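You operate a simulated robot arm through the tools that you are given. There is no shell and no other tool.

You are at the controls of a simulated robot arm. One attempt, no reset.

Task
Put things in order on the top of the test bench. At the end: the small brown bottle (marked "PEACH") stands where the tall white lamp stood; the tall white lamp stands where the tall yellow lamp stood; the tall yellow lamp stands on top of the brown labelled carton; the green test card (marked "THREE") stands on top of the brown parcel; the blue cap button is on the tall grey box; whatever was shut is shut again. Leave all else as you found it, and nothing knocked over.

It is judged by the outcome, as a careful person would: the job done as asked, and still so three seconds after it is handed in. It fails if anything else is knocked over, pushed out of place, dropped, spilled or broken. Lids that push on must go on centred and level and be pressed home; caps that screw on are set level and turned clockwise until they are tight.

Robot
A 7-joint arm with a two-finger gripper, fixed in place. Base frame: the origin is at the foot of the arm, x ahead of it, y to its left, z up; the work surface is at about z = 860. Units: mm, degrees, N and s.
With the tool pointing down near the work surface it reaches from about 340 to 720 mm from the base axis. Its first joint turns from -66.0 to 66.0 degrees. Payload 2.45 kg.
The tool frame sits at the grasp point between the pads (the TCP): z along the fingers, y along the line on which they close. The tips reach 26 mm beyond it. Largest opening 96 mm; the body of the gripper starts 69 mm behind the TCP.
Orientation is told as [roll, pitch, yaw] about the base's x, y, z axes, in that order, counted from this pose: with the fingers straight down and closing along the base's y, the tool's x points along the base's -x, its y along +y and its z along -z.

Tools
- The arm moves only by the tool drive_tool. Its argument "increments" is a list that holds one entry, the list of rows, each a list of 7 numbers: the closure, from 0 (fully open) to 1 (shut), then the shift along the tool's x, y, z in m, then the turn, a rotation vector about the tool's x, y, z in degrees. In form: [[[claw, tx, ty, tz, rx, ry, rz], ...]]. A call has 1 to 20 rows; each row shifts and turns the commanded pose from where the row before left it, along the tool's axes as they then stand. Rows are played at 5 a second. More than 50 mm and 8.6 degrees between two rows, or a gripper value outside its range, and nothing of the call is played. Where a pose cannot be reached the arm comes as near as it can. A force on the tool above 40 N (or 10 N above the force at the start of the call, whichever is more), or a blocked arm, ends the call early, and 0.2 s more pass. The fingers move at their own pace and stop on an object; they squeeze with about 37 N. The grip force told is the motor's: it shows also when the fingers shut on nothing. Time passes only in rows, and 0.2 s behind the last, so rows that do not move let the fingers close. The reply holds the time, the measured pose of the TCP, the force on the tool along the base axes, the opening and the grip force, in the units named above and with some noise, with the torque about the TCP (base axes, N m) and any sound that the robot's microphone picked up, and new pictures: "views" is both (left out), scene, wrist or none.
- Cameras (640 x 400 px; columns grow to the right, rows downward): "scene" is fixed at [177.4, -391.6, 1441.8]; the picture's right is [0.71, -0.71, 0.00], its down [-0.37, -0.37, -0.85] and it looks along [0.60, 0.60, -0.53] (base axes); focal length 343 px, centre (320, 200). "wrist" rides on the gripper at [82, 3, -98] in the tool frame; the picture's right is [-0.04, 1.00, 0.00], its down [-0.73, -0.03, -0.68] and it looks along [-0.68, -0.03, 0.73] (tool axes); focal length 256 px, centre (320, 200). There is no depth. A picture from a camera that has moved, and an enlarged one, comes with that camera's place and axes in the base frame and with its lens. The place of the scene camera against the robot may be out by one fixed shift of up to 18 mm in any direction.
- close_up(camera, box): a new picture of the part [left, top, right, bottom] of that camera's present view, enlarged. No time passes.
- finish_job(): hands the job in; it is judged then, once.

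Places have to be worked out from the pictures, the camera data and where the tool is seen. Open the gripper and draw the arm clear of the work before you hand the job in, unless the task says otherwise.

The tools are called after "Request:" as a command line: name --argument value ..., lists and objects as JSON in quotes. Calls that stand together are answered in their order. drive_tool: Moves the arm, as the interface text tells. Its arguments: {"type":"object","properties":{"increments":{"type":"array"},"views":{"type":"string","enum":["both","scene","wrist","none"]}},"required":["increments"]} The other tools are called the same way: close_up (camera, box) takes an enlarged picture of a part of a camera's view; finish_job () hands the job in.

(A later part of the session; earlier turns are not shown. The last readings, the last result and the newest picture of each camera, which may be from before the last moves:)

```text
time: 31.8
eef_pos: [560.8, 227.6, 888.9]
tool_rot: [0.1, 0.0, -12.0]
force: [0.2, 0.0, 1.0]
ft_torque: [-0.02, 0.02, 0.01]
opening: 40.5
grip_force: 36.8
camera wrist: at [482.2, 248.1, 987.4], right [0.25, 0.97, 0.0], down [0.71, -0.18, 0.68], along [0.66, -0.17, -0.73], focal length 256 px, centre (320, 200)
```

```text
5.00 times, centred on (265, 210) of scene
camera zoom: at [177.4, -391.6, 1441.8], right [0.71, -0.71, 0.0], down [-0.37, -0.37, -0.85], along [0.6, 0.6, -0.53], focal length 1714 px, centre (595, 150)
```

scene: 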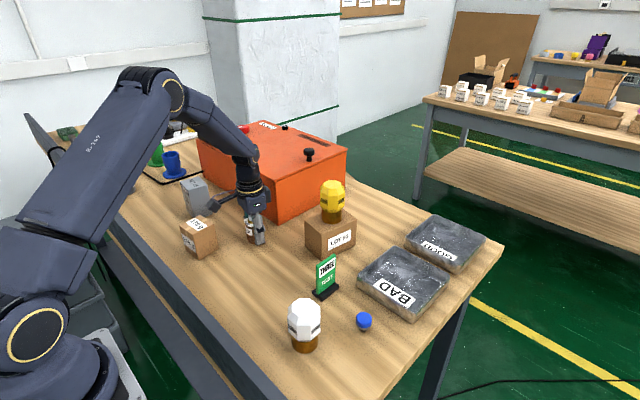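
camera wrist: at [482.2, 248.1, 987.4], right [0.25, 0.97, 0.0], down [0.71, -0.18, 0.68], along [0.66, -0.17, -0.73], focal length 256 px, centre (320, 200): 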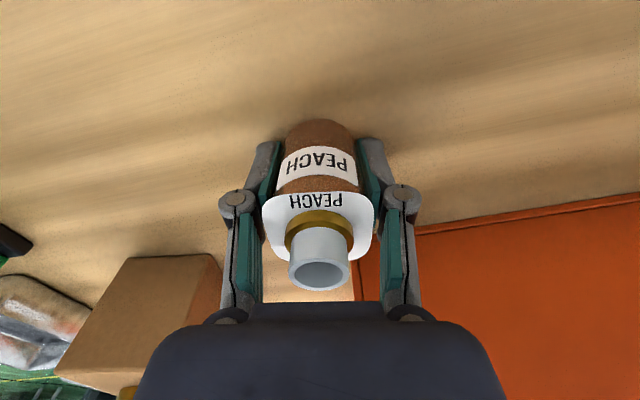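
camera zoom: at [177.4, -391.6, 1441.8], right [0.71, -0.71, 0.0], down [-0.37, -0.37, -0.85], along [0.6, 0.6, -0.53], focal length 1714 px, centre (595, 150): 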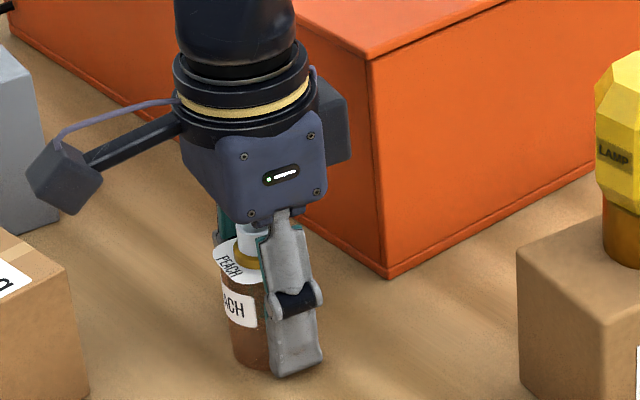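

The bottle is held by its body (40.5 mm) with the plate free. I lift 60 mm, turn back to zero yaw, and carry it to above (438.5,50).

Request:
drive_tool --increments '[[[1, 0, 0, -0.01, 0, 0, 0], [1, 0, 0, -0.02, 0, 0, 0], [1, 0, 0, -0.02, 0, 0, 0], [1, 0, 0, -0.01, 0, 0, -4], [1, 0, 0, 0, 0, 0, -4], [1, 0, 0, 0, 0, 0, -4], [1, 0.01, -0.0143, 0, 0, 0, 0], [1, 0.02, -0.028, 0, 0, 0, 0], [1, 0.02, -0.028, 0, 0, 0, 0], [1, 0.02, -0.028, 0, 0, 0, 0], [1, 0.02, -0.028, 0, 0, 0, 0], [1, 0.02, -0.028, 0, 0, 0, 0], [1, 0.0145, -0.024, 0, 0, 0, 0], [1, 0, 0, 0, 0, 0, 0], [1, 0, 0, 0, 0, 0, 0]]]'

```text
time: 35.0
eef_pos: [439.0, 50.7, 948.6]
tool_rot: [0.1, 0.0, 0.1]
force: [0.7, 0.1, -0.6]
ft_torque: [-0.02, 0.02, 0.0]
opening: 40.8
grip_force: 37.3
camera wrist: at [357.2, 53.8, 1047.1], right [0.04, 1.0, 0.0], down [0.73, -0.03, 0.68], along [0.68, -0.03, -0.73], focal length 256 px, centre (320, 200)
```

scene: 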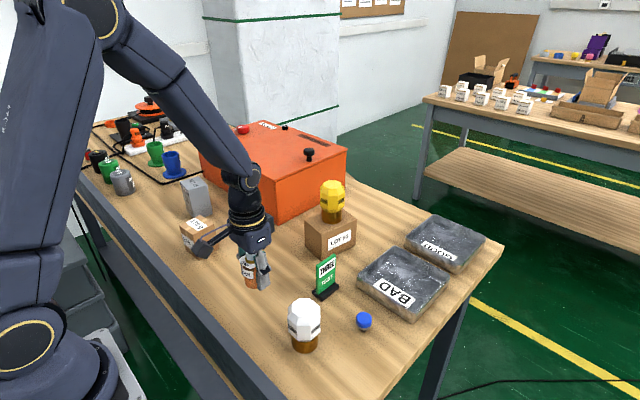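
wrist: 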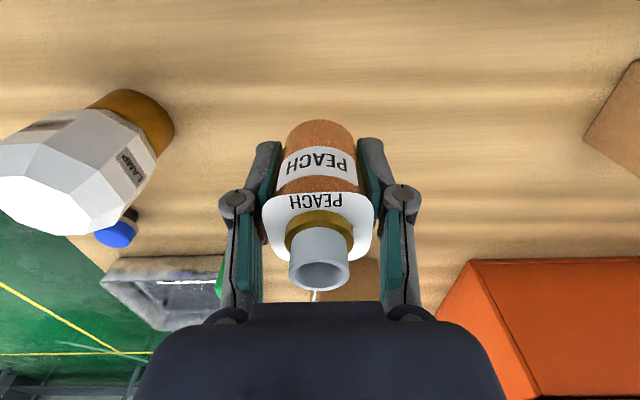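

The bottle is over the white lamp's old spot; I lower it to near the surface and then slowly into contact (expected at TCP z ≈ 889).

Request:
drive_tool --increments '[[[1, 0, 0, 0.02, 0, 0, 0], [1, 0, 0, 0.02, 0, 0, 0], [1, 0, 0, 0.01, 0, 0, 0], [1, 0, 0, 0.005, 0, 0, 0], [1, 0, 0, 0.002, 0, 0, 0], [1, 0, 0, 0.001, 0, 0, 0], [1, 0, 0, 0.001, 0, 0, 0], [1, 0, 0, 0, 0, 0, 0]]]'

```text
time: 36.8
eef_pos: [437.7, 50.2, 890.3]
tool_rot: [-0.1, 0.1, 0.1]
force: [-0.1, -0.5, 0.4]
ft_torque: [0.01, 0.01, -0.03]
opening: 40.4
grip_force: 36.9
camera wrist: at [356.7, 53.2, 988.2], right [0.04, 1.0, 0.0], down [0.73, -0.03, 0.68], along [0.68, -0.03, -0.73], focal length 256 px, centre (320, 200)
```

scene: 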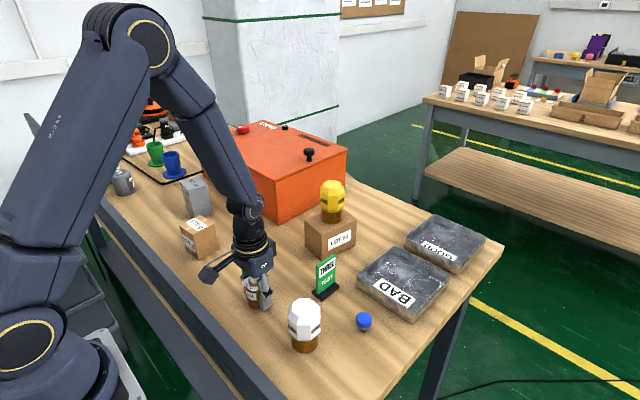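
wrist: 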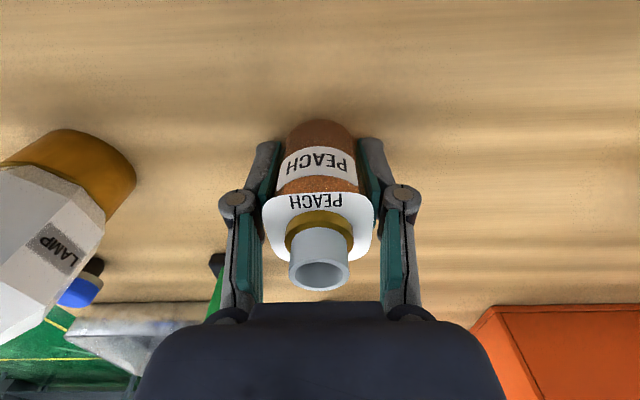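

The force is only barely up; I lower in 1 mm steps until contact shows.

Request:
drive_tool --increments '[[[1, 0, 0, 0.001, 0, 0, 0], [1, 0, 0, 0.0005, 0, 0, 0], [1, 0, 0, 0, 0, 0, 0]]]' --views "none"

```text
time: 37.6
eef_pos: [438.9, 49.2, 889.2]
tool_rot: [0.0, 0.0, 0.1]
force: [-1.3, -0.8, 14.3]
ft_torque: [-0.11, 0.04, -0.05]
opening: 40.6
grip_force: 36.6
```

Contact (14 N): the bottle is on the table. I relax 0.7 mm, open gradually and rise straight up past its neck.

Request:
drive_tool --increments '[[[1, 0, 0, -0.0007, 0, 0, 0], [0.7, 0, 0, 0, 0, 0, 0], [0.4, 0, 0, 0, 0, 0, 0], [0, 0, 0, 0, 0, 0, 0], [0, 0, 0, 0, 0, 0, 0], [0, 0, 0, 0, 0, 0, 0], [0, 0, 0, -0.02, 0, 0, 0], [0, 0, 0, -0.03, 0, 0, 0], [0, 0, 0, -0.03, 0, 0, 0], [0, 0, 0, -0.03, 0, 0, 0], [0, 0, 0, -0.03, 0, 0, 0], [0, 0, 0, 0, 0, 0, 0]]]'

Request:
close_up --camera "scene" --box '[160, 160, 400, 360]'

```text
time: 40.2
eef_pos: [437.7, 52.4, 1029.4]
tool_rot: [0.0, 0.0, 0.0]
force: [-0.3, -0.4, 0.0]
ft_torque: [-0.02, -0.02, 0.0]
opening: 96.0
grip_force: 0.1
camera wrist: at [356.2, 54.3, 1127.6], right [0.04, 1.0, 0.0], down [0.73, -0.03, 0.68], along [0.68, -0.03, -0.73], focal length 256 px, centre (320, 200)
```

scene: 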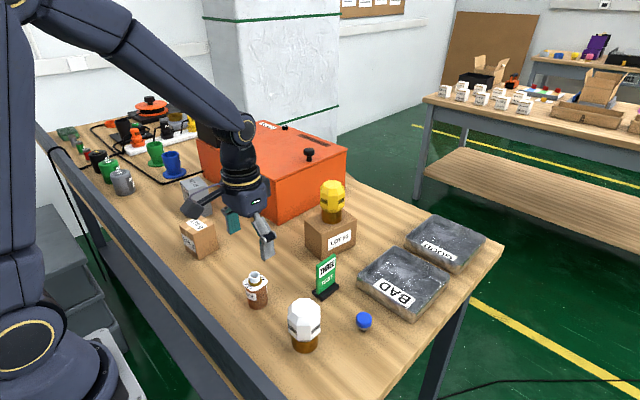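
wrist: 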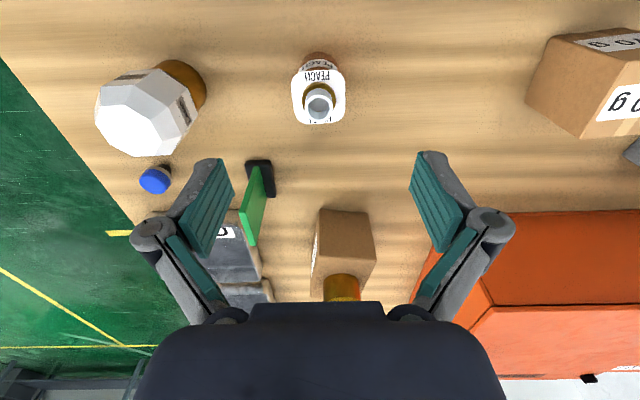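

```text
2.00 times, centred on (280, 260) of scene
camera zoom: at [177.4, -391.6, 1441.8], right [0.71, -0.71, 0.0], down [-0.37, -0.37, -0.85], along [0.6, 0.6, -0.53], focal length 685 px, centre (400, 80)
```

zoom: 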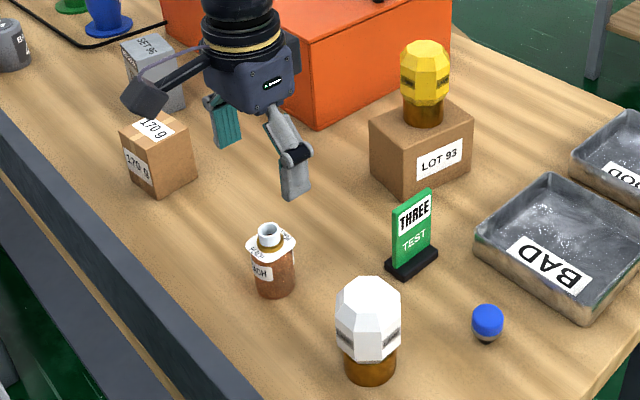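

All stand upright. Now to the test card: I move above (558,-31) to measure it.

Request:
drive_tool --increments '[[[0, -0.02, -0.014, 0, 0, 0, 0], [0, -0.03, -0.02, 0, 0, 0, 0], [0, -0.03, -0.02, 0, 0, 0, 0], [0, -0.03, -0.02, 0, 0, 0, 0], [0, -0.0095, -0.007, 0, 0, 0, 0], [0, 0, 0, 0, 0, 0, 0], [0, 0, 0, 0, 0, 0, 0]]]'

Request:
close_up --camera "wrist" --box '[240, 40, 400, 180]'

Request:
close_up --camera "scene" --box '[290, 240, 390, 340]'

```text
time: 41.8
eef_pos: [560.3, -30.5, 1031.0]
tool_rot: [0.0, 0.0, 0.0]
force: [0.2, -0.3, -0.4]
ft_torque: [-0.01, 0.03, -0.01]
opening: 95.8
grip_force: 0.1
camera wrist: at [477.5, -28.2, 1129.3], right [0.04, 1.0, 0.0], down [0.73, -0.03, 0.68], along [0.68, -0.03, -0.73], focal length 256 px, centre (320, 200)
```

scene: 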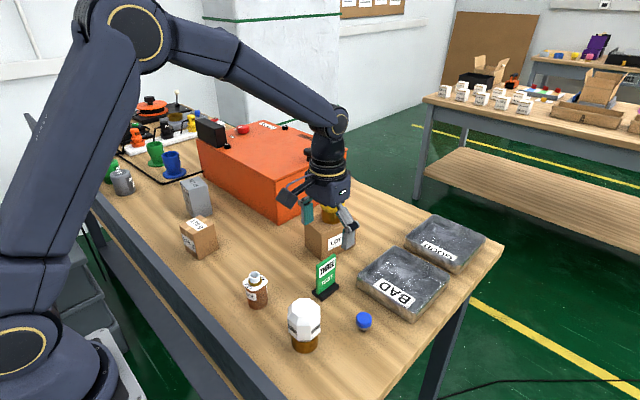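
wrist: 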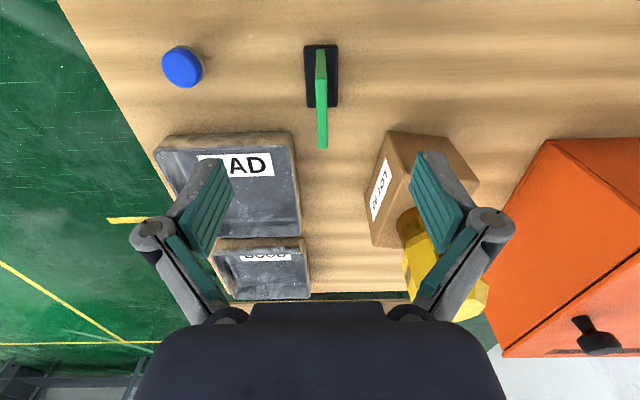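

```text
2.86 times, centred on (320, 110) of wrist
camera zoom: at [477.5, -28.2, 1129.3], right [0.04, 1.0, 0.0], down [0.73, -0.03, 0.68], along [0.68, -0.03, -0.73], focal length 731 px, centre (320, 457)
```

zoom: 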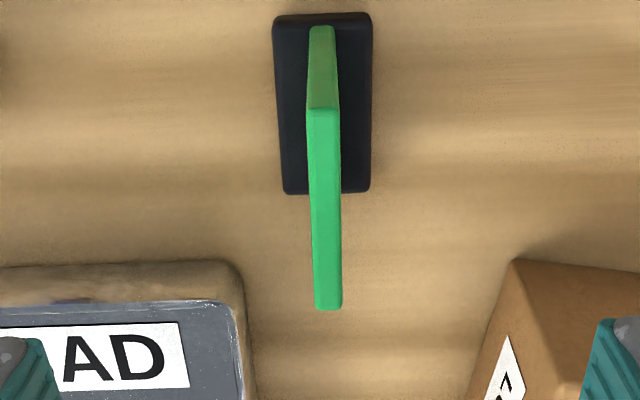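

```text
4.00 times, centred on (340, 290) of scene
camera zoom: at [177.4, -391.6, 1441.8], right [0.71, -0.71, 0.0], down [-0.37, -0.37, -0.85], along [0.6, 0.6, -0.53], focal length 1371 px, centre (240, -160)
```

zoom: 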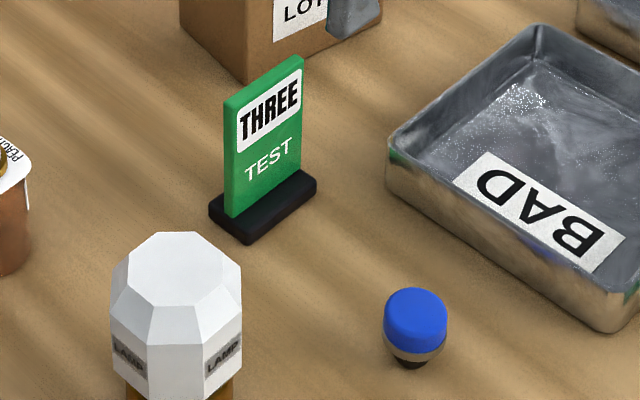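

The card plate is about 7 mm thick, centred at (562,-30.5), along x, top at z ≈ 945. I partly close the fingers, descend to z 912 and grip the plate.

Request:
drive_tool --increments '[[[0.4, -0.0035, 0.0003, 0.027, 0, 0, 0], [0.4, 0, 0, 0.03, 0, 0, 0], [0.4, 0, 0, 0.03, 0, 0, 0], [0.4, 0, 0, 0.02, 0, 0, 0], [0.4, 0, 0, 0.01, 0, 0, 0], [0.6, 0, 0, 0, 0, 0, 0], [0.8, 0, 0, 0, 0, 0, 0], [1, 0, 0, 0, 0, 0, 0], [1, 0, 0, 0, 0, 0, 0], [1, 0, 0, 0, 0, 0, 0], [1, 0, 0, 0, 0, 0, 0]]]'

Request:
close_up --camera "scene" --box '[280, 210, 400, 330]'

```text
time: 44.2
eef_pos: [560.9, -30.0, 914.1]
tool_rot: [0.0, 0.1, 0.0]
force: [1.0, 0.2, -0.2]
ft_torque: [0.0, 0.0, 0.03]
opening: 6.8
grip_force: 35.6
camera wrist: at [479.1, -27.4, 1012.2], right [0.04, 1.0, 0.0], down [0.73, -0.03, 0.68], along [0.68, -0.03, -0.73], focal length 256 px, centre (320, 200)
```

scene: 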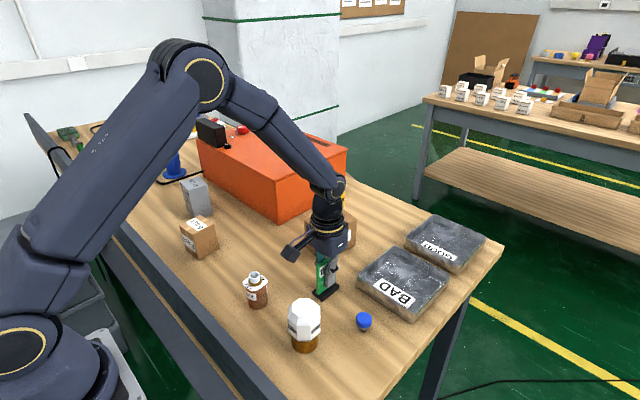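
wrist: 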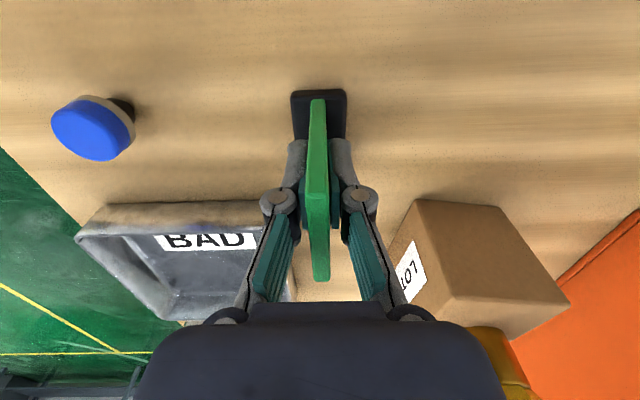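

```text
3.33 times, centred on (340, 270) of scene
camera zoom: at [177.4, -391.6, 1441.8], right [0.71, -0.71, 0.0], down [-0.37, -0.37, -0.85], along [0.6, 0.6, -0.53], focal length 1142 px, centre (253, -33)
```

zoom: 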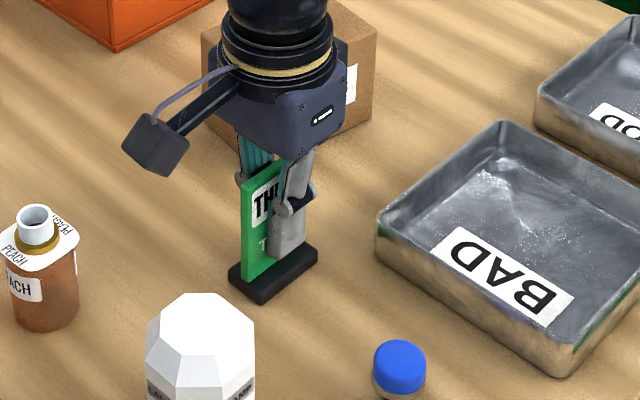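

The card is gripped (6.8 mm). I lift it about 130 mm and carry it towards the parcel near (442,292).

Request:
drive_tool --increments '[[[1, 0, 0, -0.01, 0, 0, 0], [1, 0, 0, -0.02, 0, 0, 0], [1, 0, 0, -0.03, 0, 0, 0], [1, 0, 0, -0.03, 0, 0, 0], [1, 0, 0, -0.03, 0, 0, 0], [1, 0.005, 0.0145, -0.01, 0, 0, 0], [1, 0.012, 0.032, 0, 0, 0, 0], [1, 0.012, 0.032, 0, 0, 0, 0], [1, 0.012, 0.032, 0, 0, 0, 0], [1, 0.012, 0.032, 0, 0, 0, 0], [1, 0.012, 0.032, 0, 0, 0, 0], [1, 0.012, 0.032, 0, 0, 0, 0], [1, 0.012, 0.032, 0, 0, 0, 0], [1, 0.012, 0.032, 0, 0, 0, 0], [1, 0.012, 0.032, 0, 0, 0, 0], [1, 0.0065, 0.02, 0, 0, 0, 0], [1, 0, 0, 0, 0, 0, 0], [1, 0, 0, 0, 0, 0, 0]]]'

Request:
close_up --camera "wrist" --box '[220, 20, 420, 180]'

Request:
close_up --camera "scene" --box '[140, 140, 260, 270]'

```text
time: 48.0
eef_pos: [442.0, 293.7, 1040.5]
tool_rot: [-0.1, 0.0, 0.1]
force: [0.2, -0.4, -1.1]
ft_torque: [-0.01, -0.01, -0.03]
opening: 7.0
grip_force: 34.5
camera wrist: at [360.7, 296.2, 1138.7], right [0.04, 1.0, 0.0], down [0.73, -0.03, 0.68], along [0.68, -0.03, -0.73], focal length 256 px, centre (320, 200)
```

scene: 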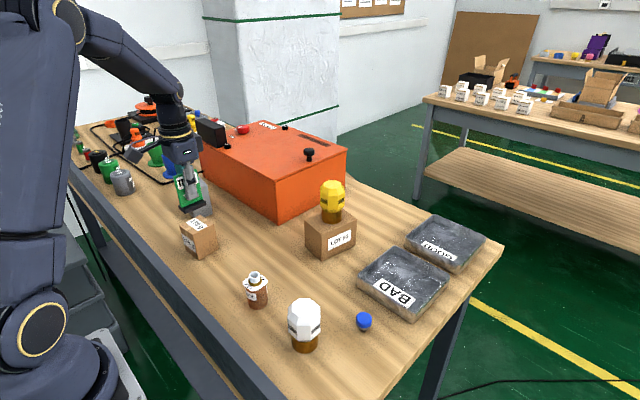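
wrist: 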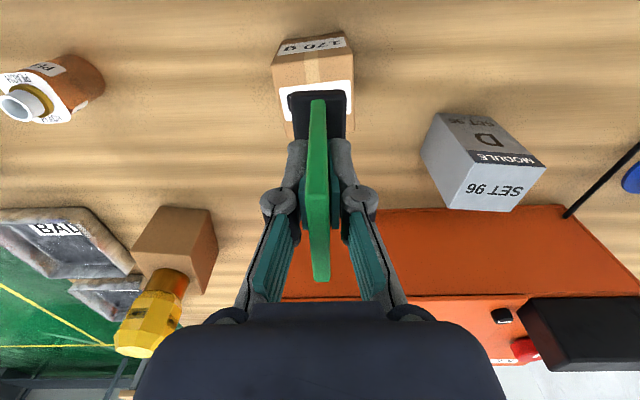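

```text
2.50 times, centred on (320, 100) of wrist
camera zoom: at [360.7, 296.2, 1138.7], right [0.04, 1.0, 0.0], down [0.73, -0.03, 0.68], along [0.68, -0.03, -0.73], focal length 640 px, centre (320, 450)
```

zoom: 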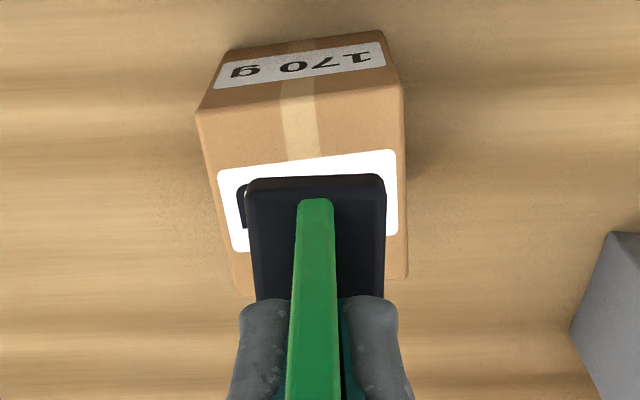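

```text
3.08 times, centred on (200, 205) of scene
camera zoom: at [177.4, -391.6, 1441.8], right [0.71, -0.71, 0.0], down [-0.37, -0.37, -0.85], along [0.6, 0.6, -0.53], focal length 1054 px, centre (689, 185)
```

zoom: 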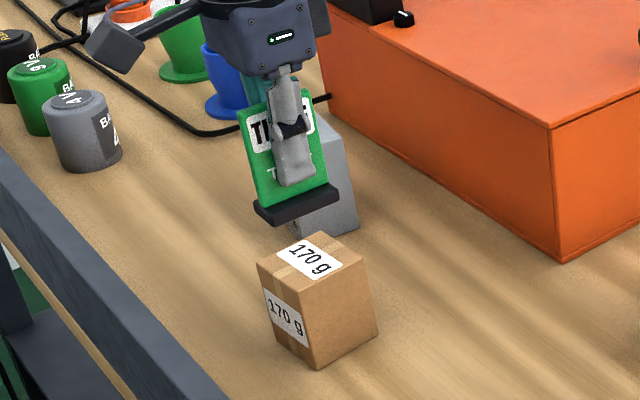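

Parcel top computes to centre (440.5,289.5), z 937, turned about +4°. I shift by (-1,-2.5) mm, yaw 4° to match and lower to about 8 mm above it.

Request:
drive_tool --increments '[[[1, 0.001, -0.0025, 0, 0, 0, 0], [1, 0, 0, 0.01, 0, 0, -4], [1, 0, 0, 0.015, 0, 0, 0], [1, 0, 0, 0.015, 0, 0, 0], [1, 0, 0, 0.005, 0, 0, 0], [1, 0, 0, 0, 0, 0, 0], [1, 0, 0, 0, 0, 0, 0]]]'

Request:
close_up --camera "wrist" --box '[220, 20, 420, 180]'

Request:
close_up --camera "scene" --box '[140, 150, 260, 270]'

```text
time: 49.6
eef_pos: [440.8, 290.1, 997.5]
tool_rot: [0.0, 0.1, 4.1]
force: [0.4, -0.8, -0.9]
ft_torque: [0.01, 0.01, -0.04]
opening: 6.9
grip_force: 35.1
camera wrist: at [359.1, 287.1, 1095.1], right [-0.03, 1.0, 0.0], down [0.73, 0.02, 0.68], along [0.68, 0.02, -0.73], focal length 256 px, centre (320, 200)
```

scene: 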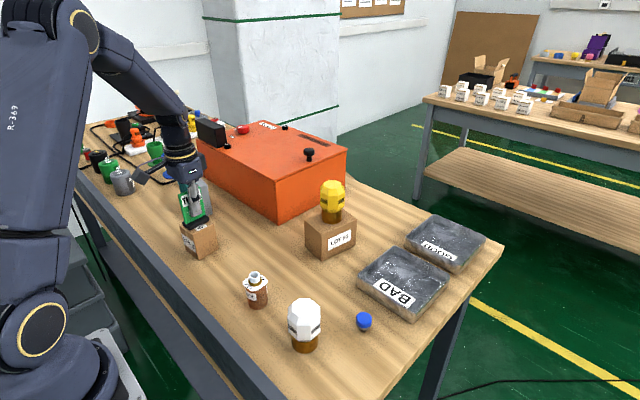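
wrist: 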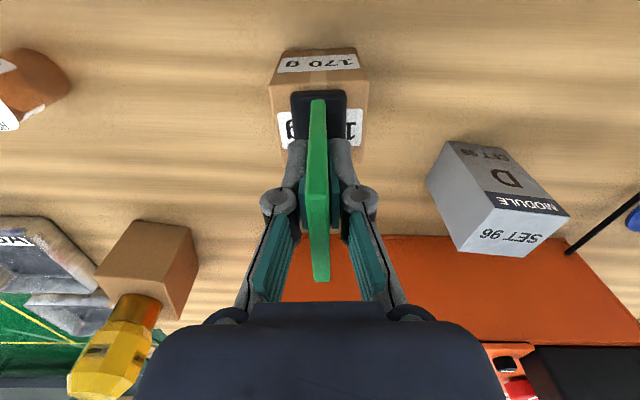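

```text
2.50 times, centred on (320, 100) of wrist
camera zoom: at [359.1, 287.1, 1095.1], right [-0.03, 1.0, 0.0], down [0.73, 0.02, 0.68], along [0.68, 0.02, -0.73], focal length 640 px, centre (320, 450)
```

zoom: 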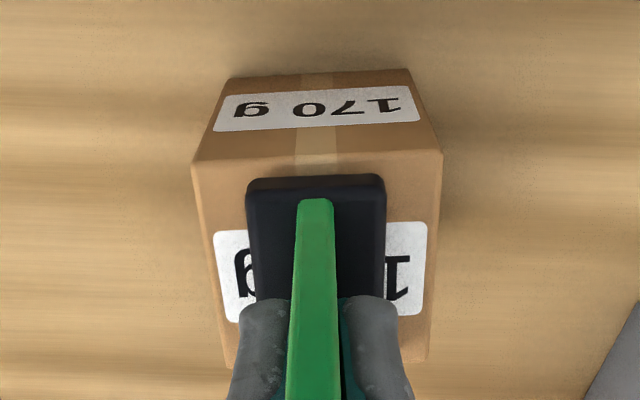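

```text
3.33 times, centred on (200, 210) of scene
camera zoom: at [177.4, -391.6, 1441.8], right [0.71, -0.71, 0.0], down [-0.37, -0.37, -0.85], along [0.6, 0.6, -0.53], focal length 1142 px, centre (720, 167)
```

zoom: 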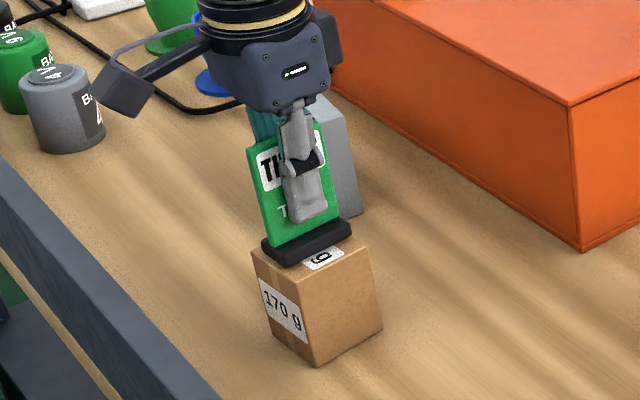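

The plinth is well centred on the parcel top. I lower slowly until contact.

Request:
drive_tool --increments '[[[1, 0, 0, 0.003, 0, 0, 0], [1, 0, 0, 0.002, 0, 0, 0], [1, 0, 0, 0.001, 0, 0, 0], [1, 0, 0, 0, 0, 0, 0]]]' --views "none"

```text
time: 50.6
eef_pos: [441.0, 290.5, 993.1]
tool_rot: [0.2, -0.2, 4.1]
force: [-1.8, -1.9, 27.4]
ft_torque: [-0.02, 0.11, 0.01]
opening: 6.9
grip_force: 34.7
```

Contact at 27 N, a little firm; I ease up 1.5 mm and read the force before releasing.

Request:
drive_tool --increments '[[[1, 0, 0, -0.0015, 0, 0, 0], [1, 0, 0, 0, 0, 0, 0]]]'

Request:
close_up --camera "scene" --box '[150, 160, 250, 270]'

```text
time: 51.2
eef_pos: [441.2, 290.0, 992.0]
tool_rot: [0.0, -0.1, 4.0]
force: [3.9, 1.4, 11.8]
ft_torque: [0.1, -0.47, 0.05]
opening: 6.8
grip_force: 35.2
camera wrist: at [359.2, 287.3, 1090.9], right [-0.03, 1.0, 0.0], down [0.73, 0.02, 0.68], along [0.68, 0.02, -0.73], focal length 256 px, centre (320, 200)
```

scene: 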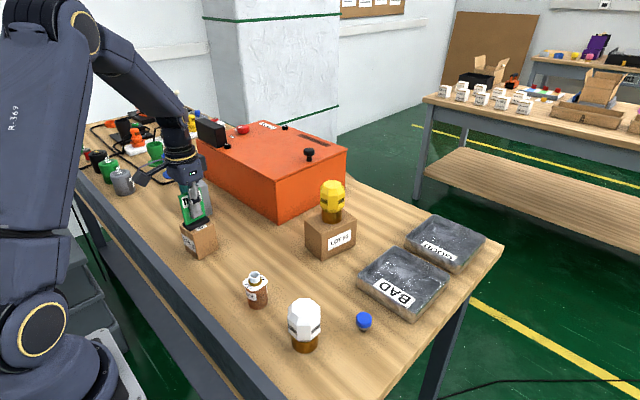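
wrist: 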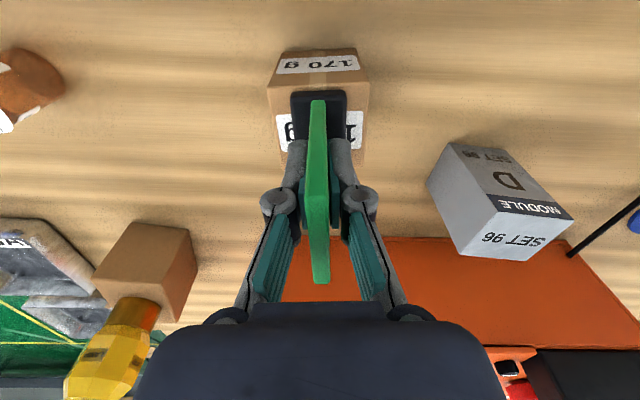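

```text
3.64 times, centred on (200, 215) of scene
camera zoom: at [177.3, -391.7, 1441.8], right [0.71, -0.71, 0.0], down [-0.37, -0.37, -0.85], along [0.6, 0.6, -0.53], focal length 1246 px, centre (756, 146)
```

zoom: 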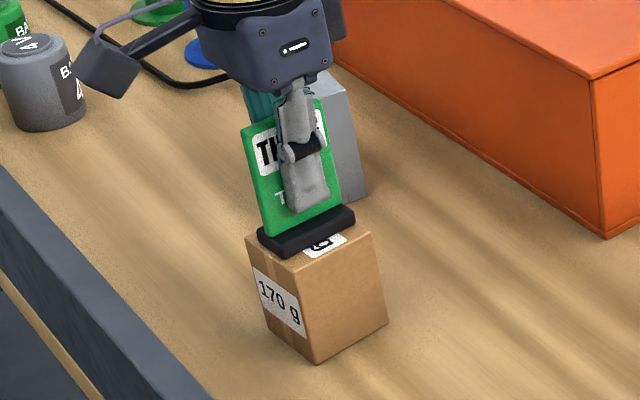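

The card sits level on the parcel with light contact. I open and rise.

Request:
drive_tool --increments '[[[0.9, 0, 0, 0, 0, 0, 0], [0.7, 0, 0, 0, 0, 0, 0], [0.5, 0, 0, 0, 0, 0, 0], [0.4, 0, 0, 0, 0, 0, 0], [0.4, 0, 0, 0, 0, 0, 0], [0.4, 0, 0, -0.01, 0, 0, 0], [0.4, 0, 0, -0.02, 0, 0, 0], [0.4, 0, 0, -0.03, 0, 0, 0], [0.4, 0, 0, -0.03, 0, 0, 0], [0.4, 0, 0, -0.02, 0, 0, 0], [0.4, 0, 0, 0, 0, 0, 0]]]'

Request:
close_up --camera "scene" --box '[150, 160, 250, 270]'

Request:
close_up --camera "wrist" --box '[400, 100, 640, 300]'

```text
time: 53.6
eef_pos: [440.9, 290.0, 1104.7]
tool_rot: [-0.1, 0.0, 4.0]
force: [0.9, -0.5, 0.3]
ft_torque: [0.0, 0.0, 0.01]
opening: 57.6
grip_force: 0.2
camera wrist: at [358.8, 286.9, 1202.7], right [-0.03, 1.0, 0.0], down [0.73, 0.02, 0.68], along [0.68, 0.02, -0.73], focal length 256 px, centre (320, 200)
```

scene: 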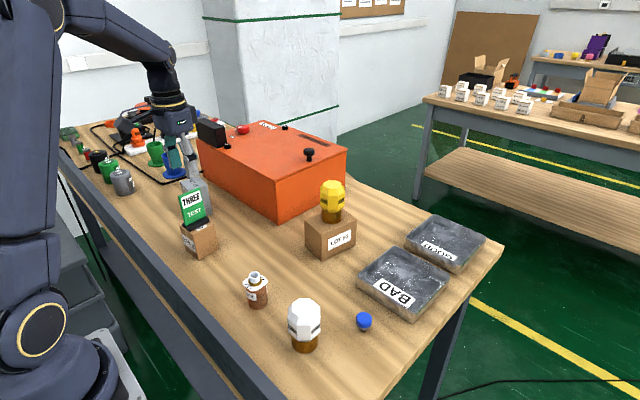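
wrist: 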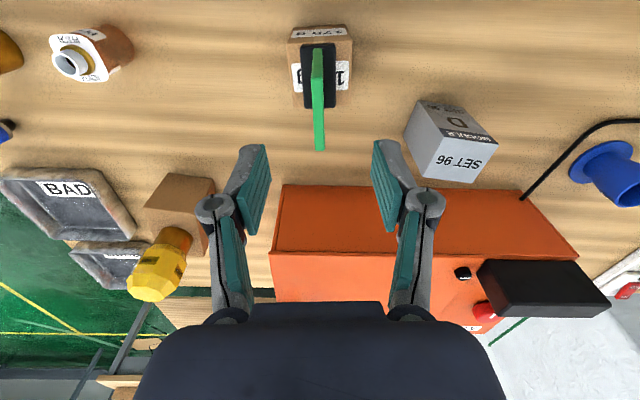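

```text
3.64 times, centred on (200, 215) of scene
camera zoom: at [177.4, -391.6, 1441.8], right [0.71, -0.71, 0.0], down [-0.37, -0.37, -0.85], along [0.6, 0.6, -0.53], focal length 1246 px, centre (756, 146)
```

zoom: 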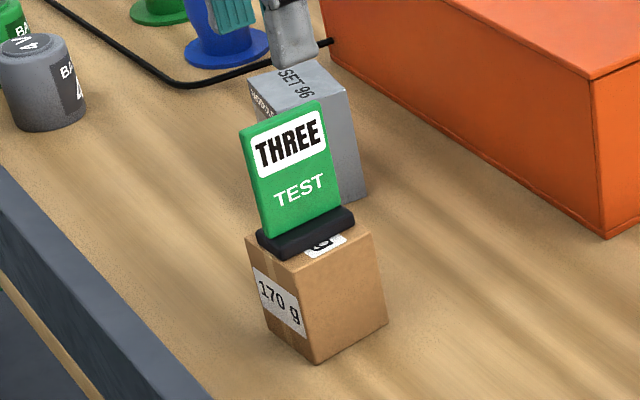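

```text
2.00 times, centred on (520, 200) of wrist
camera zoom: at [358.8, 286.9, 1202.7], right [-0.03, 1.0, 0.0], down [0.73, 0.02, 0.68], along [0.68, 0.02, -0.73], focal length 512 px, centre (-80, 200)
```

zoom: 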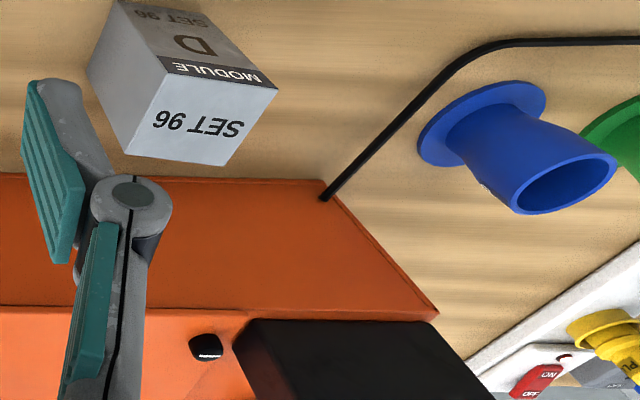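

The card stands on the parcel. The grey box top is centred near (518,448), z ≈ 963. I restore yaw and travel high over to the button near (546,-153).

Request:
drive_tool --increments '[[[0.4, 0, 0, 0, 0, 0, 4], [0.4, -0.005, -0.0185, 0, 0, 0, 0], [0.4, -0.009, -0.038, 0, 0, 0, 0], [0.4, -0.009, -0.038, 0, 0, 0, 0], [0.4, -0.009, -0.038, 0, 0, 0, 0], [0.4, -0.009, -0.038, 0, 0, 0, 0], [0.4, -0.009, -0.038, 0, 0, 0, 0], [0.4, -0.009, -0.038, 0, 0, 0, 0], [0.4, -0.009, -0.038, 0, 0, 0, 0], [0.4, -0.009, -0.038, 0, 0, 0, 0], [0.4, -0.009, -0.038, 0, 0, 0, 0], [0.4, -0.009, -0.038, 0, 0, 0, 0], [0.4, -0.009, -0.038, 0, 0, 0, 0], [0.4, -0.001, -0.006, 0.02, 0, 0, 0], [0.4, 0, 0, 0.02, 0, 0, -7.5], [0.4, 0, 0, 0.02, 0, 0, -7.5], [0.4, 0, 0, 0, 0, 0, -7.5], [0.4, 0, 0, 0, 0, 0, -7.5], [0.4, 0, 0, 0, 0, 0, 0], [0.4, 0, 0, 0, 0, 0, 0]]]'

Request:
close_up --camera "wrist" --box '[240, 20, 400, 160]'

Request:
close_up --camera "scene" --box '[330, 290, 400, 350]'

```text
time: 57.8
eef_pos: [545.3, -153.6, 1041.7]
tool_rot: [0.0, 0.0, 30.2]
force: [0.5, 0.1, 0.4]
ft_torque: [0.04, 0.02, -0.03]
opening: 57.8
grip_force: 0.1
camera wrist: at [473.3, -191.6, 1141.0], right [-0.47, 0.88, 0.0], down [0.65, 0.34, 0.68], along [0.6, 0.32, -0.73], focal length 256 px, centre (320, 200)
```

scene: 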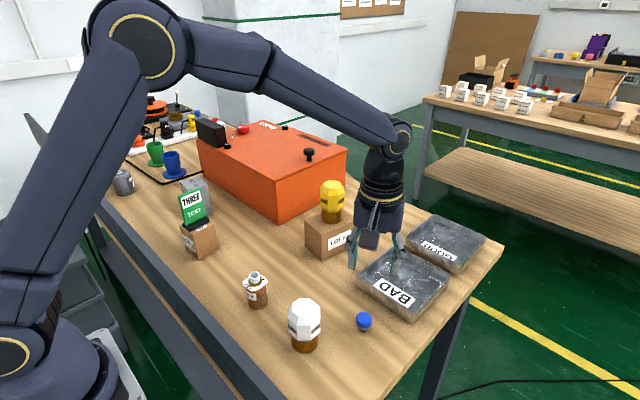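
wrist: 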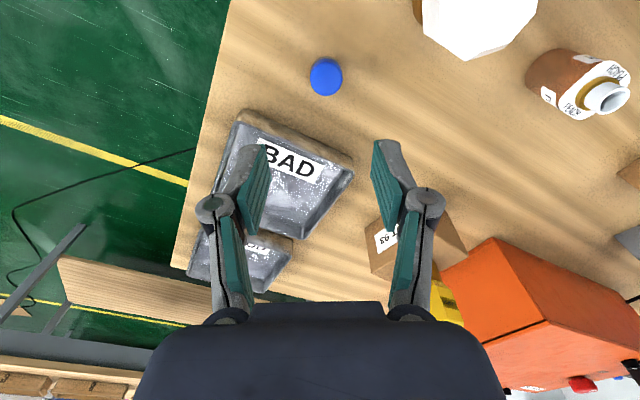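

```text
2.86 times, centred on (320, 90) of wrist
camera zoom: at [473.3, -191.6, 1141.0], right [-0.47, 0.88, 0.0], down [0.65, 0.34, 0.68], along [0.6, 0.32, -0.73], focal length 731 px, centre (320, 514)
```

zoom: 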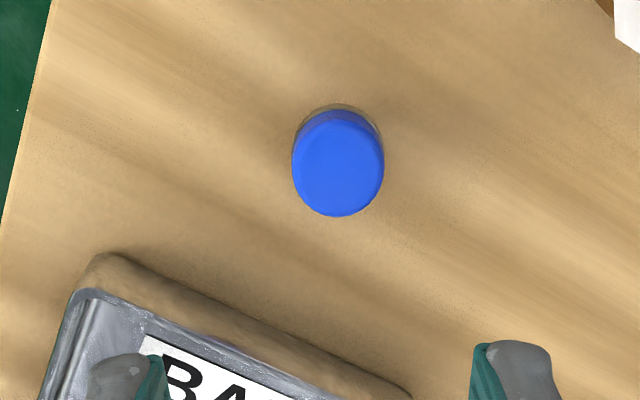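

```text
6.67 times, centred on (365, 320) of scene
camera zoom: at [177.4, -391.6, 1441.8], right [0.71, -0.71, 0.0], down [-0.37, -0.37, -0.85], along [0.6, 0.6, -0.53], focal length 2285 px, centre (20, -600)
```

zoom: 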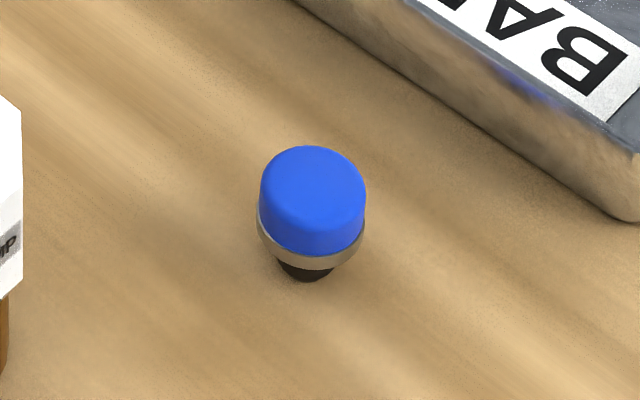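

The button is a ~30 mm blue cap with a ring on a short stem, about 27 mm tall, axis near (542,-149). I correct the sideways offset and lower half way for a check.

Request:
drive_tool --increments '[[[0.4, 0.0016, 0.0057, 0.02, 0, 0, 0], [0.4, 0, 0, 0.03, 0, 0, 0], [0.4, 0, 0, 0.03, 0, 0, 0], [0.4, 0, 0, 0.025, 0, 0, 0], [0.4, 0, 0, 0, 0, 0, 0], [0.4, 0, 0, 0, 0, 0, 0]]]'

Request:
close_up --camera "wrist" --box '[240, 60, 400, 200]'

```text
time: 59.2
eef_pos: [542.6, -148.8, 937.5]
tool_rot: [0.1, 0.0, 30.0]
force: [-0.1, -0.7, 0.1]
ft_torque: [0.05, -0.02, 0.0]
opening: 57.6
grip_force: 0.0
camera wrist: at [469.2, -186.9, 1035.3], right [-0.47, 0.89, 0.0], down [0.65, 0.34, 0.68], along [0.6, 0.32, -0.73], focal length 256 px, centre (320, 200)
```

scene: 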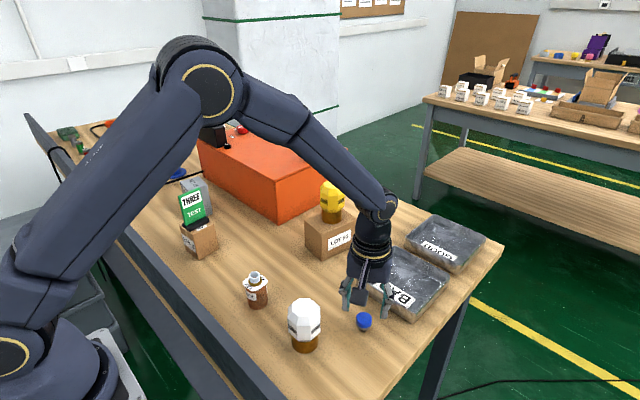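
wrist: 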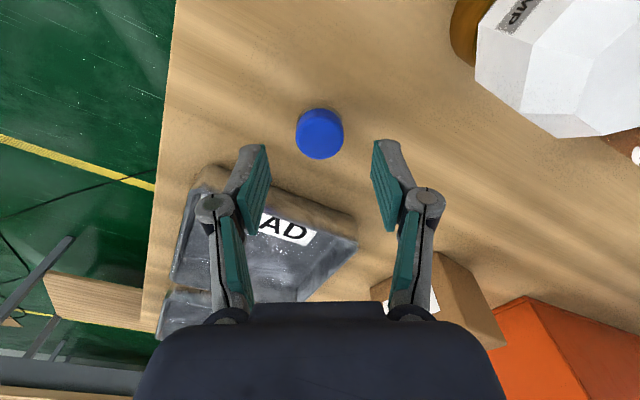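

```text
2.86 times, centred on (320, 130) of wrist
camera zoom: at [469.2, -186.9, 1035.3], right [-0.47, 0.89, 0.0], down [0.65, 0.34, 0.68], along [0.6, 0.32, -0.73], focal length 731 px, centre (320, 400)
```

zoom: 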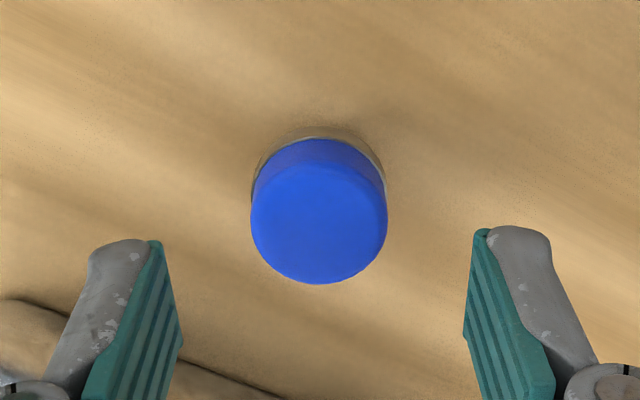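

Centred between the fingers. I descend to z 889 (tips 3 mm above the table) and close gently.

Request:
drive_tool --increments '[[[0.4, -0.001, -0.0005, 0.02, 0, 0, 0], [0.4, 0, 0, 0.02, 0, 0, 0], [0.4, 0, 0, 0.0085, 0, 0, 0], [0.4, 0, 0, 0, 0, 0, 0], [0.5, 0, 0, 0, 0, 0, 0], [0.6, 0, 0, 0, 0, 0, 0], [0.7, 0, 0, 0, 0, 0, 0], [0.8, 0, 0, 0, 0, 0, 0], [1, 0, 0, 0, 0, 0, 0], [1, 0, 0, 0, 0, 0, 0]]]'

Request:
close_up --camera "wrist" --box '[240, 80, 400, 260]'

Request:
close_up --camera "scene" --box '[320, 250, 420, 350]'

```text
time: 61.4
eef_pos: [543.4, -147.6, 890.6]
tool_rot: [0.1, 0.0, 30.1]
force: [0.1, -0.6, 1.1]
ft_torque: [-0.02, 0.01, -0.02]
opening: 26.9
grip_force: 37.4
camera wrist: at [470.9, -186.9, 988.1], right [-0.47, 0.89, 0.0], down [0.65, 0.34, 0.68], along [0.6, 0.32, -0.73], focal length 256 px, centre (320, 200)
```

scene: 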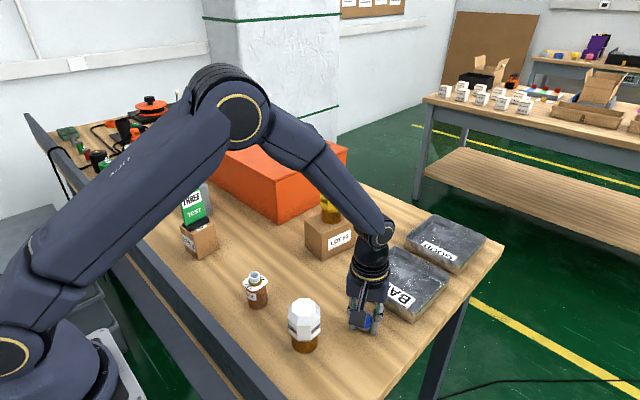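
wrist: 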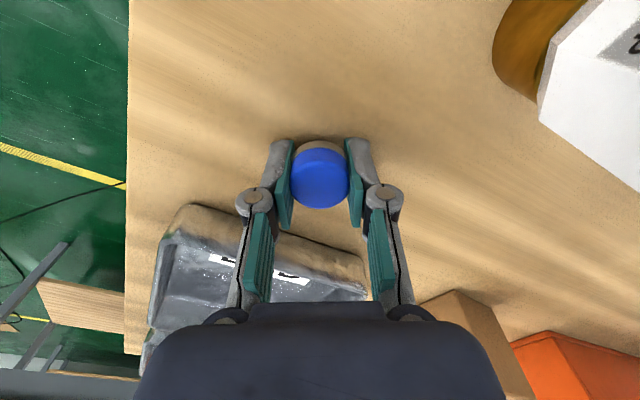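

```text
2.22 times, centred on (320, 170) of wrist
camera zoom: at [470.9, -186.9, 988.1], right [-0.47, 0.89, 0.0], down [0.65, 0.34, 0.68], along [0.6, 0.32, -0.73], focal length 569 px, centre (320, 267)
```

zoom: 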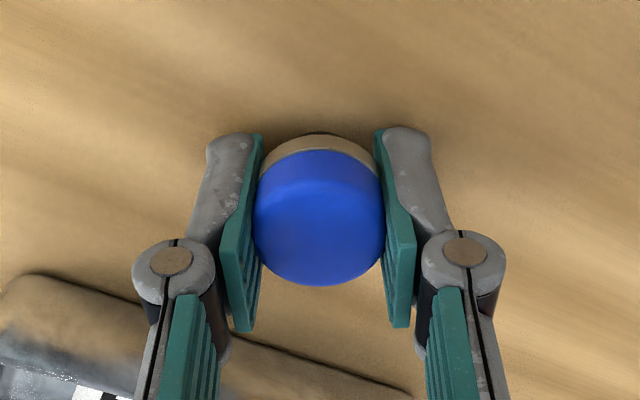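

```text
4.00 times, centred on (370, 300) of scene
camera zoom: at [177.4, -391.6, 1441.8], right [0.71, -0.71, 0.0], down [-0.37, -0.37, -0.85], along [0.6, 0.6, -0.53], focal length 1371 px, centre (120, -200)
```

zoom: 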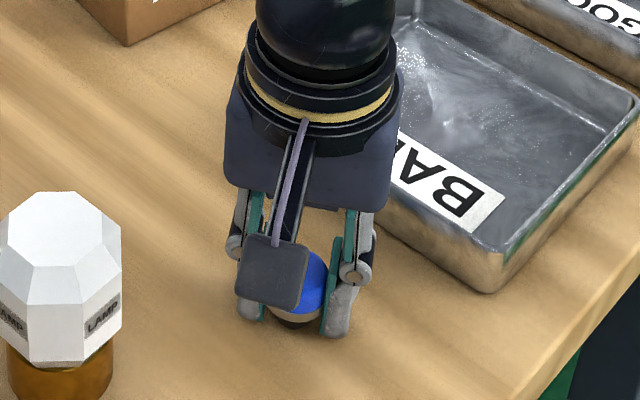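

The button is held (26.9 mm). I lift it to z ≈ 1060, returning the yaw to zero.

Request:
drive_tool --increments '[[[1, 0, 0, -0.01, 0, 0, 0], [1, 0, 0, -0.02, 0, 0, 0], [1, 0, 0, -0.03, 0, 0, 0], [1, 0, 0, -0.03, 0, 0, 7.5], [1, 0, 0, -0.03, 0, 0, 7.5], [1, 0, 0, -0.03, 0, 0, 7.5], [1, 0, 0, -0.02, 0, 0, 7.5], [1, 0, 0, 0, 0, 0, 0], [1, 0, 0, 0, 0, 0, 0]]]'

```text
time: 63.4
eef_pos: [543.8, -150.0, 1057.7]
tool_rot: [-0.1, 0.1, 0.0]
force: [0.2, -0.3, -0.6]
ft_torque: [-0.02, -0.02, 0.01]
opening: 26.6
grip_force: 36.3
camera wrist: at [461.5, -146.3, 1156.5], right [0.04, 1.0, 0.0], down [0.73, -0.03, 0.68], along [0.68, -0.03, -0.73], focal length 256 px, centre (320, 200)
```

scene: 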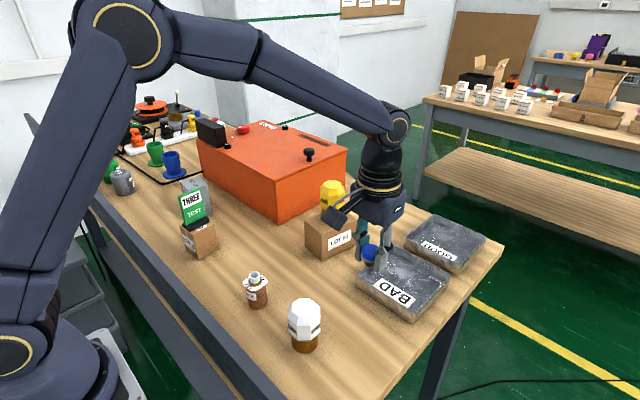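
wrist: 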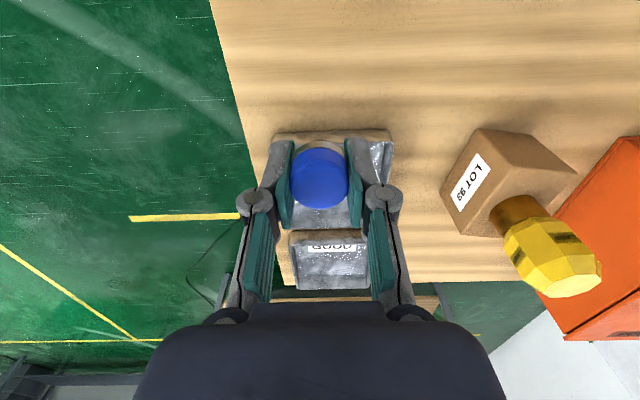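

Held well. I carry the button across at z ≈ 1070 to above the grey box near (518,448).

Request:
drive_tool --increments '[[[1, 0.0005, 0.0184, -0.01, 0, 0, 0], [1, 0.0015, 0.036, 0, 0, 0, 0], [1, 0.0015, 0.036, 0, 0, 0, 0], [1, 0.0015, 0.036, 0, 0, 0, 0], [1, 0.0015, 0.036, 0, 0, 0, 0], [1, 0.0015, 0.036, 0, 0, 0, 0], [1, 0.0015, 0.036, 0, 0, 0, 0], [1, 0.0015, 0.036, 0, 0, 0, 0], [1, 0.0015, 0.036, 0, 0, 0, 0], [1, 0.0015, 0.036, 0, 0, 0, 0], [1, 0.0015, 0.036, 0, 0, 0, 0], [1, 0.0015, 0.036, 0, 0, 0, 0], [1, 0.0015, 0.036, 0, 0, 0, 0], [1, 0.0015, 0.036, 0, 0, 0, 0], [1, 0.0015, 0.036, 0, 0, 0, 0], [1, 0.0015, 0.036, 0, 0, 0, 0], [1, 0.0015, 0.036, 0, 0, 0, 0], [1, 0.0004, 0.0024, 0, 0, 0, 0], [1, 0, 0, 0, 0, 0, 0], [1, 0, 0, 0, 0, 0, 0]]]'

Request:
close_up --camera "wrist" --box '[220, 20, 420, 220]'

Request:
close_up --camera "scene" --box '[140, 100, 260, 240]'

```text
time: 67.6
eef_pos: [517.5, 444.3, 1068.4]
tool_rot: [0.0, 0.0, 0.0]
force: [-1.0, 0.1, 0.4]
ft_torque: [0.01, -0.01, -0.01]
opening: 26.3
grip_force: 37.2
out of reach, approached as far as the arm can: row 18
camera wrist: at [435.8, 447.0, 1167.5], right [0.04, 1.0, 0.0], down [0.73, -0.03, 0.68], along [0.68, -0.03, -0.73], focal length 256 px, centre (320, 200)
```

scene: 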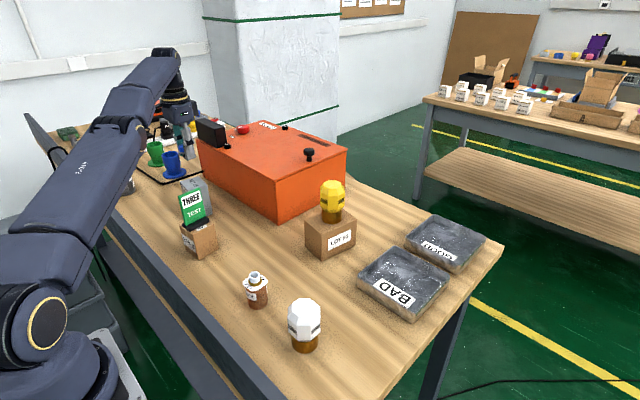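
wrist: 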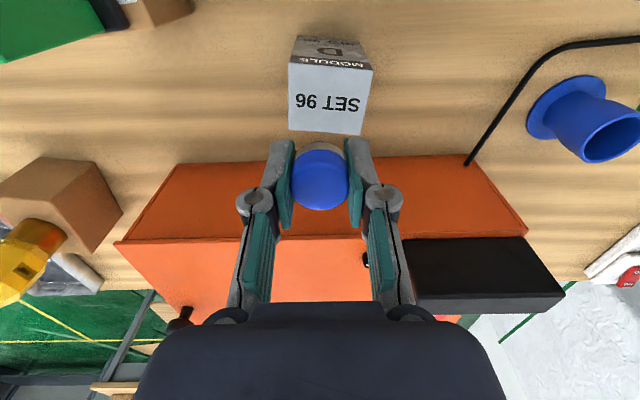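

```text
2.00 times, centred on (320, 120) of wrist
camera zoom: at [435.8, 447.0, 1167.5], right [0.04, 1.0, 0.0], down [0.73, -0.03, 0.68], along [0.68, -0.03, -0.73], focal length 512 px, centre (320, 360)
```

zoom: 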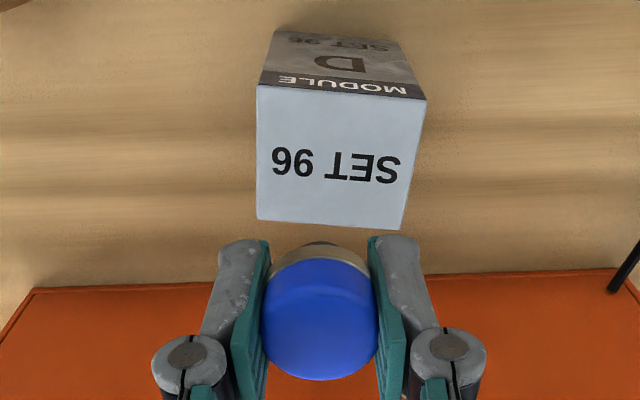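

```text
2.86 times, centred on (200, 170) of scene
camera zoom: at [177.4, -391.6, 1441.8], right [0.71, -0.71, 0.0], down [-0.37, -0.37, -0.85], along [0.6, 0.6, -0.53], focal length 979 px, centre (663, 286)
```

zoom: 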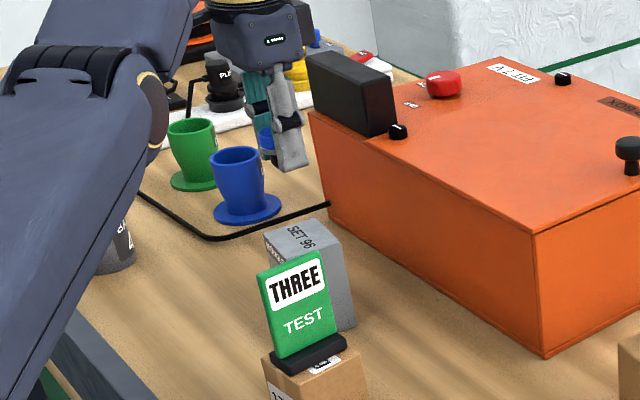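

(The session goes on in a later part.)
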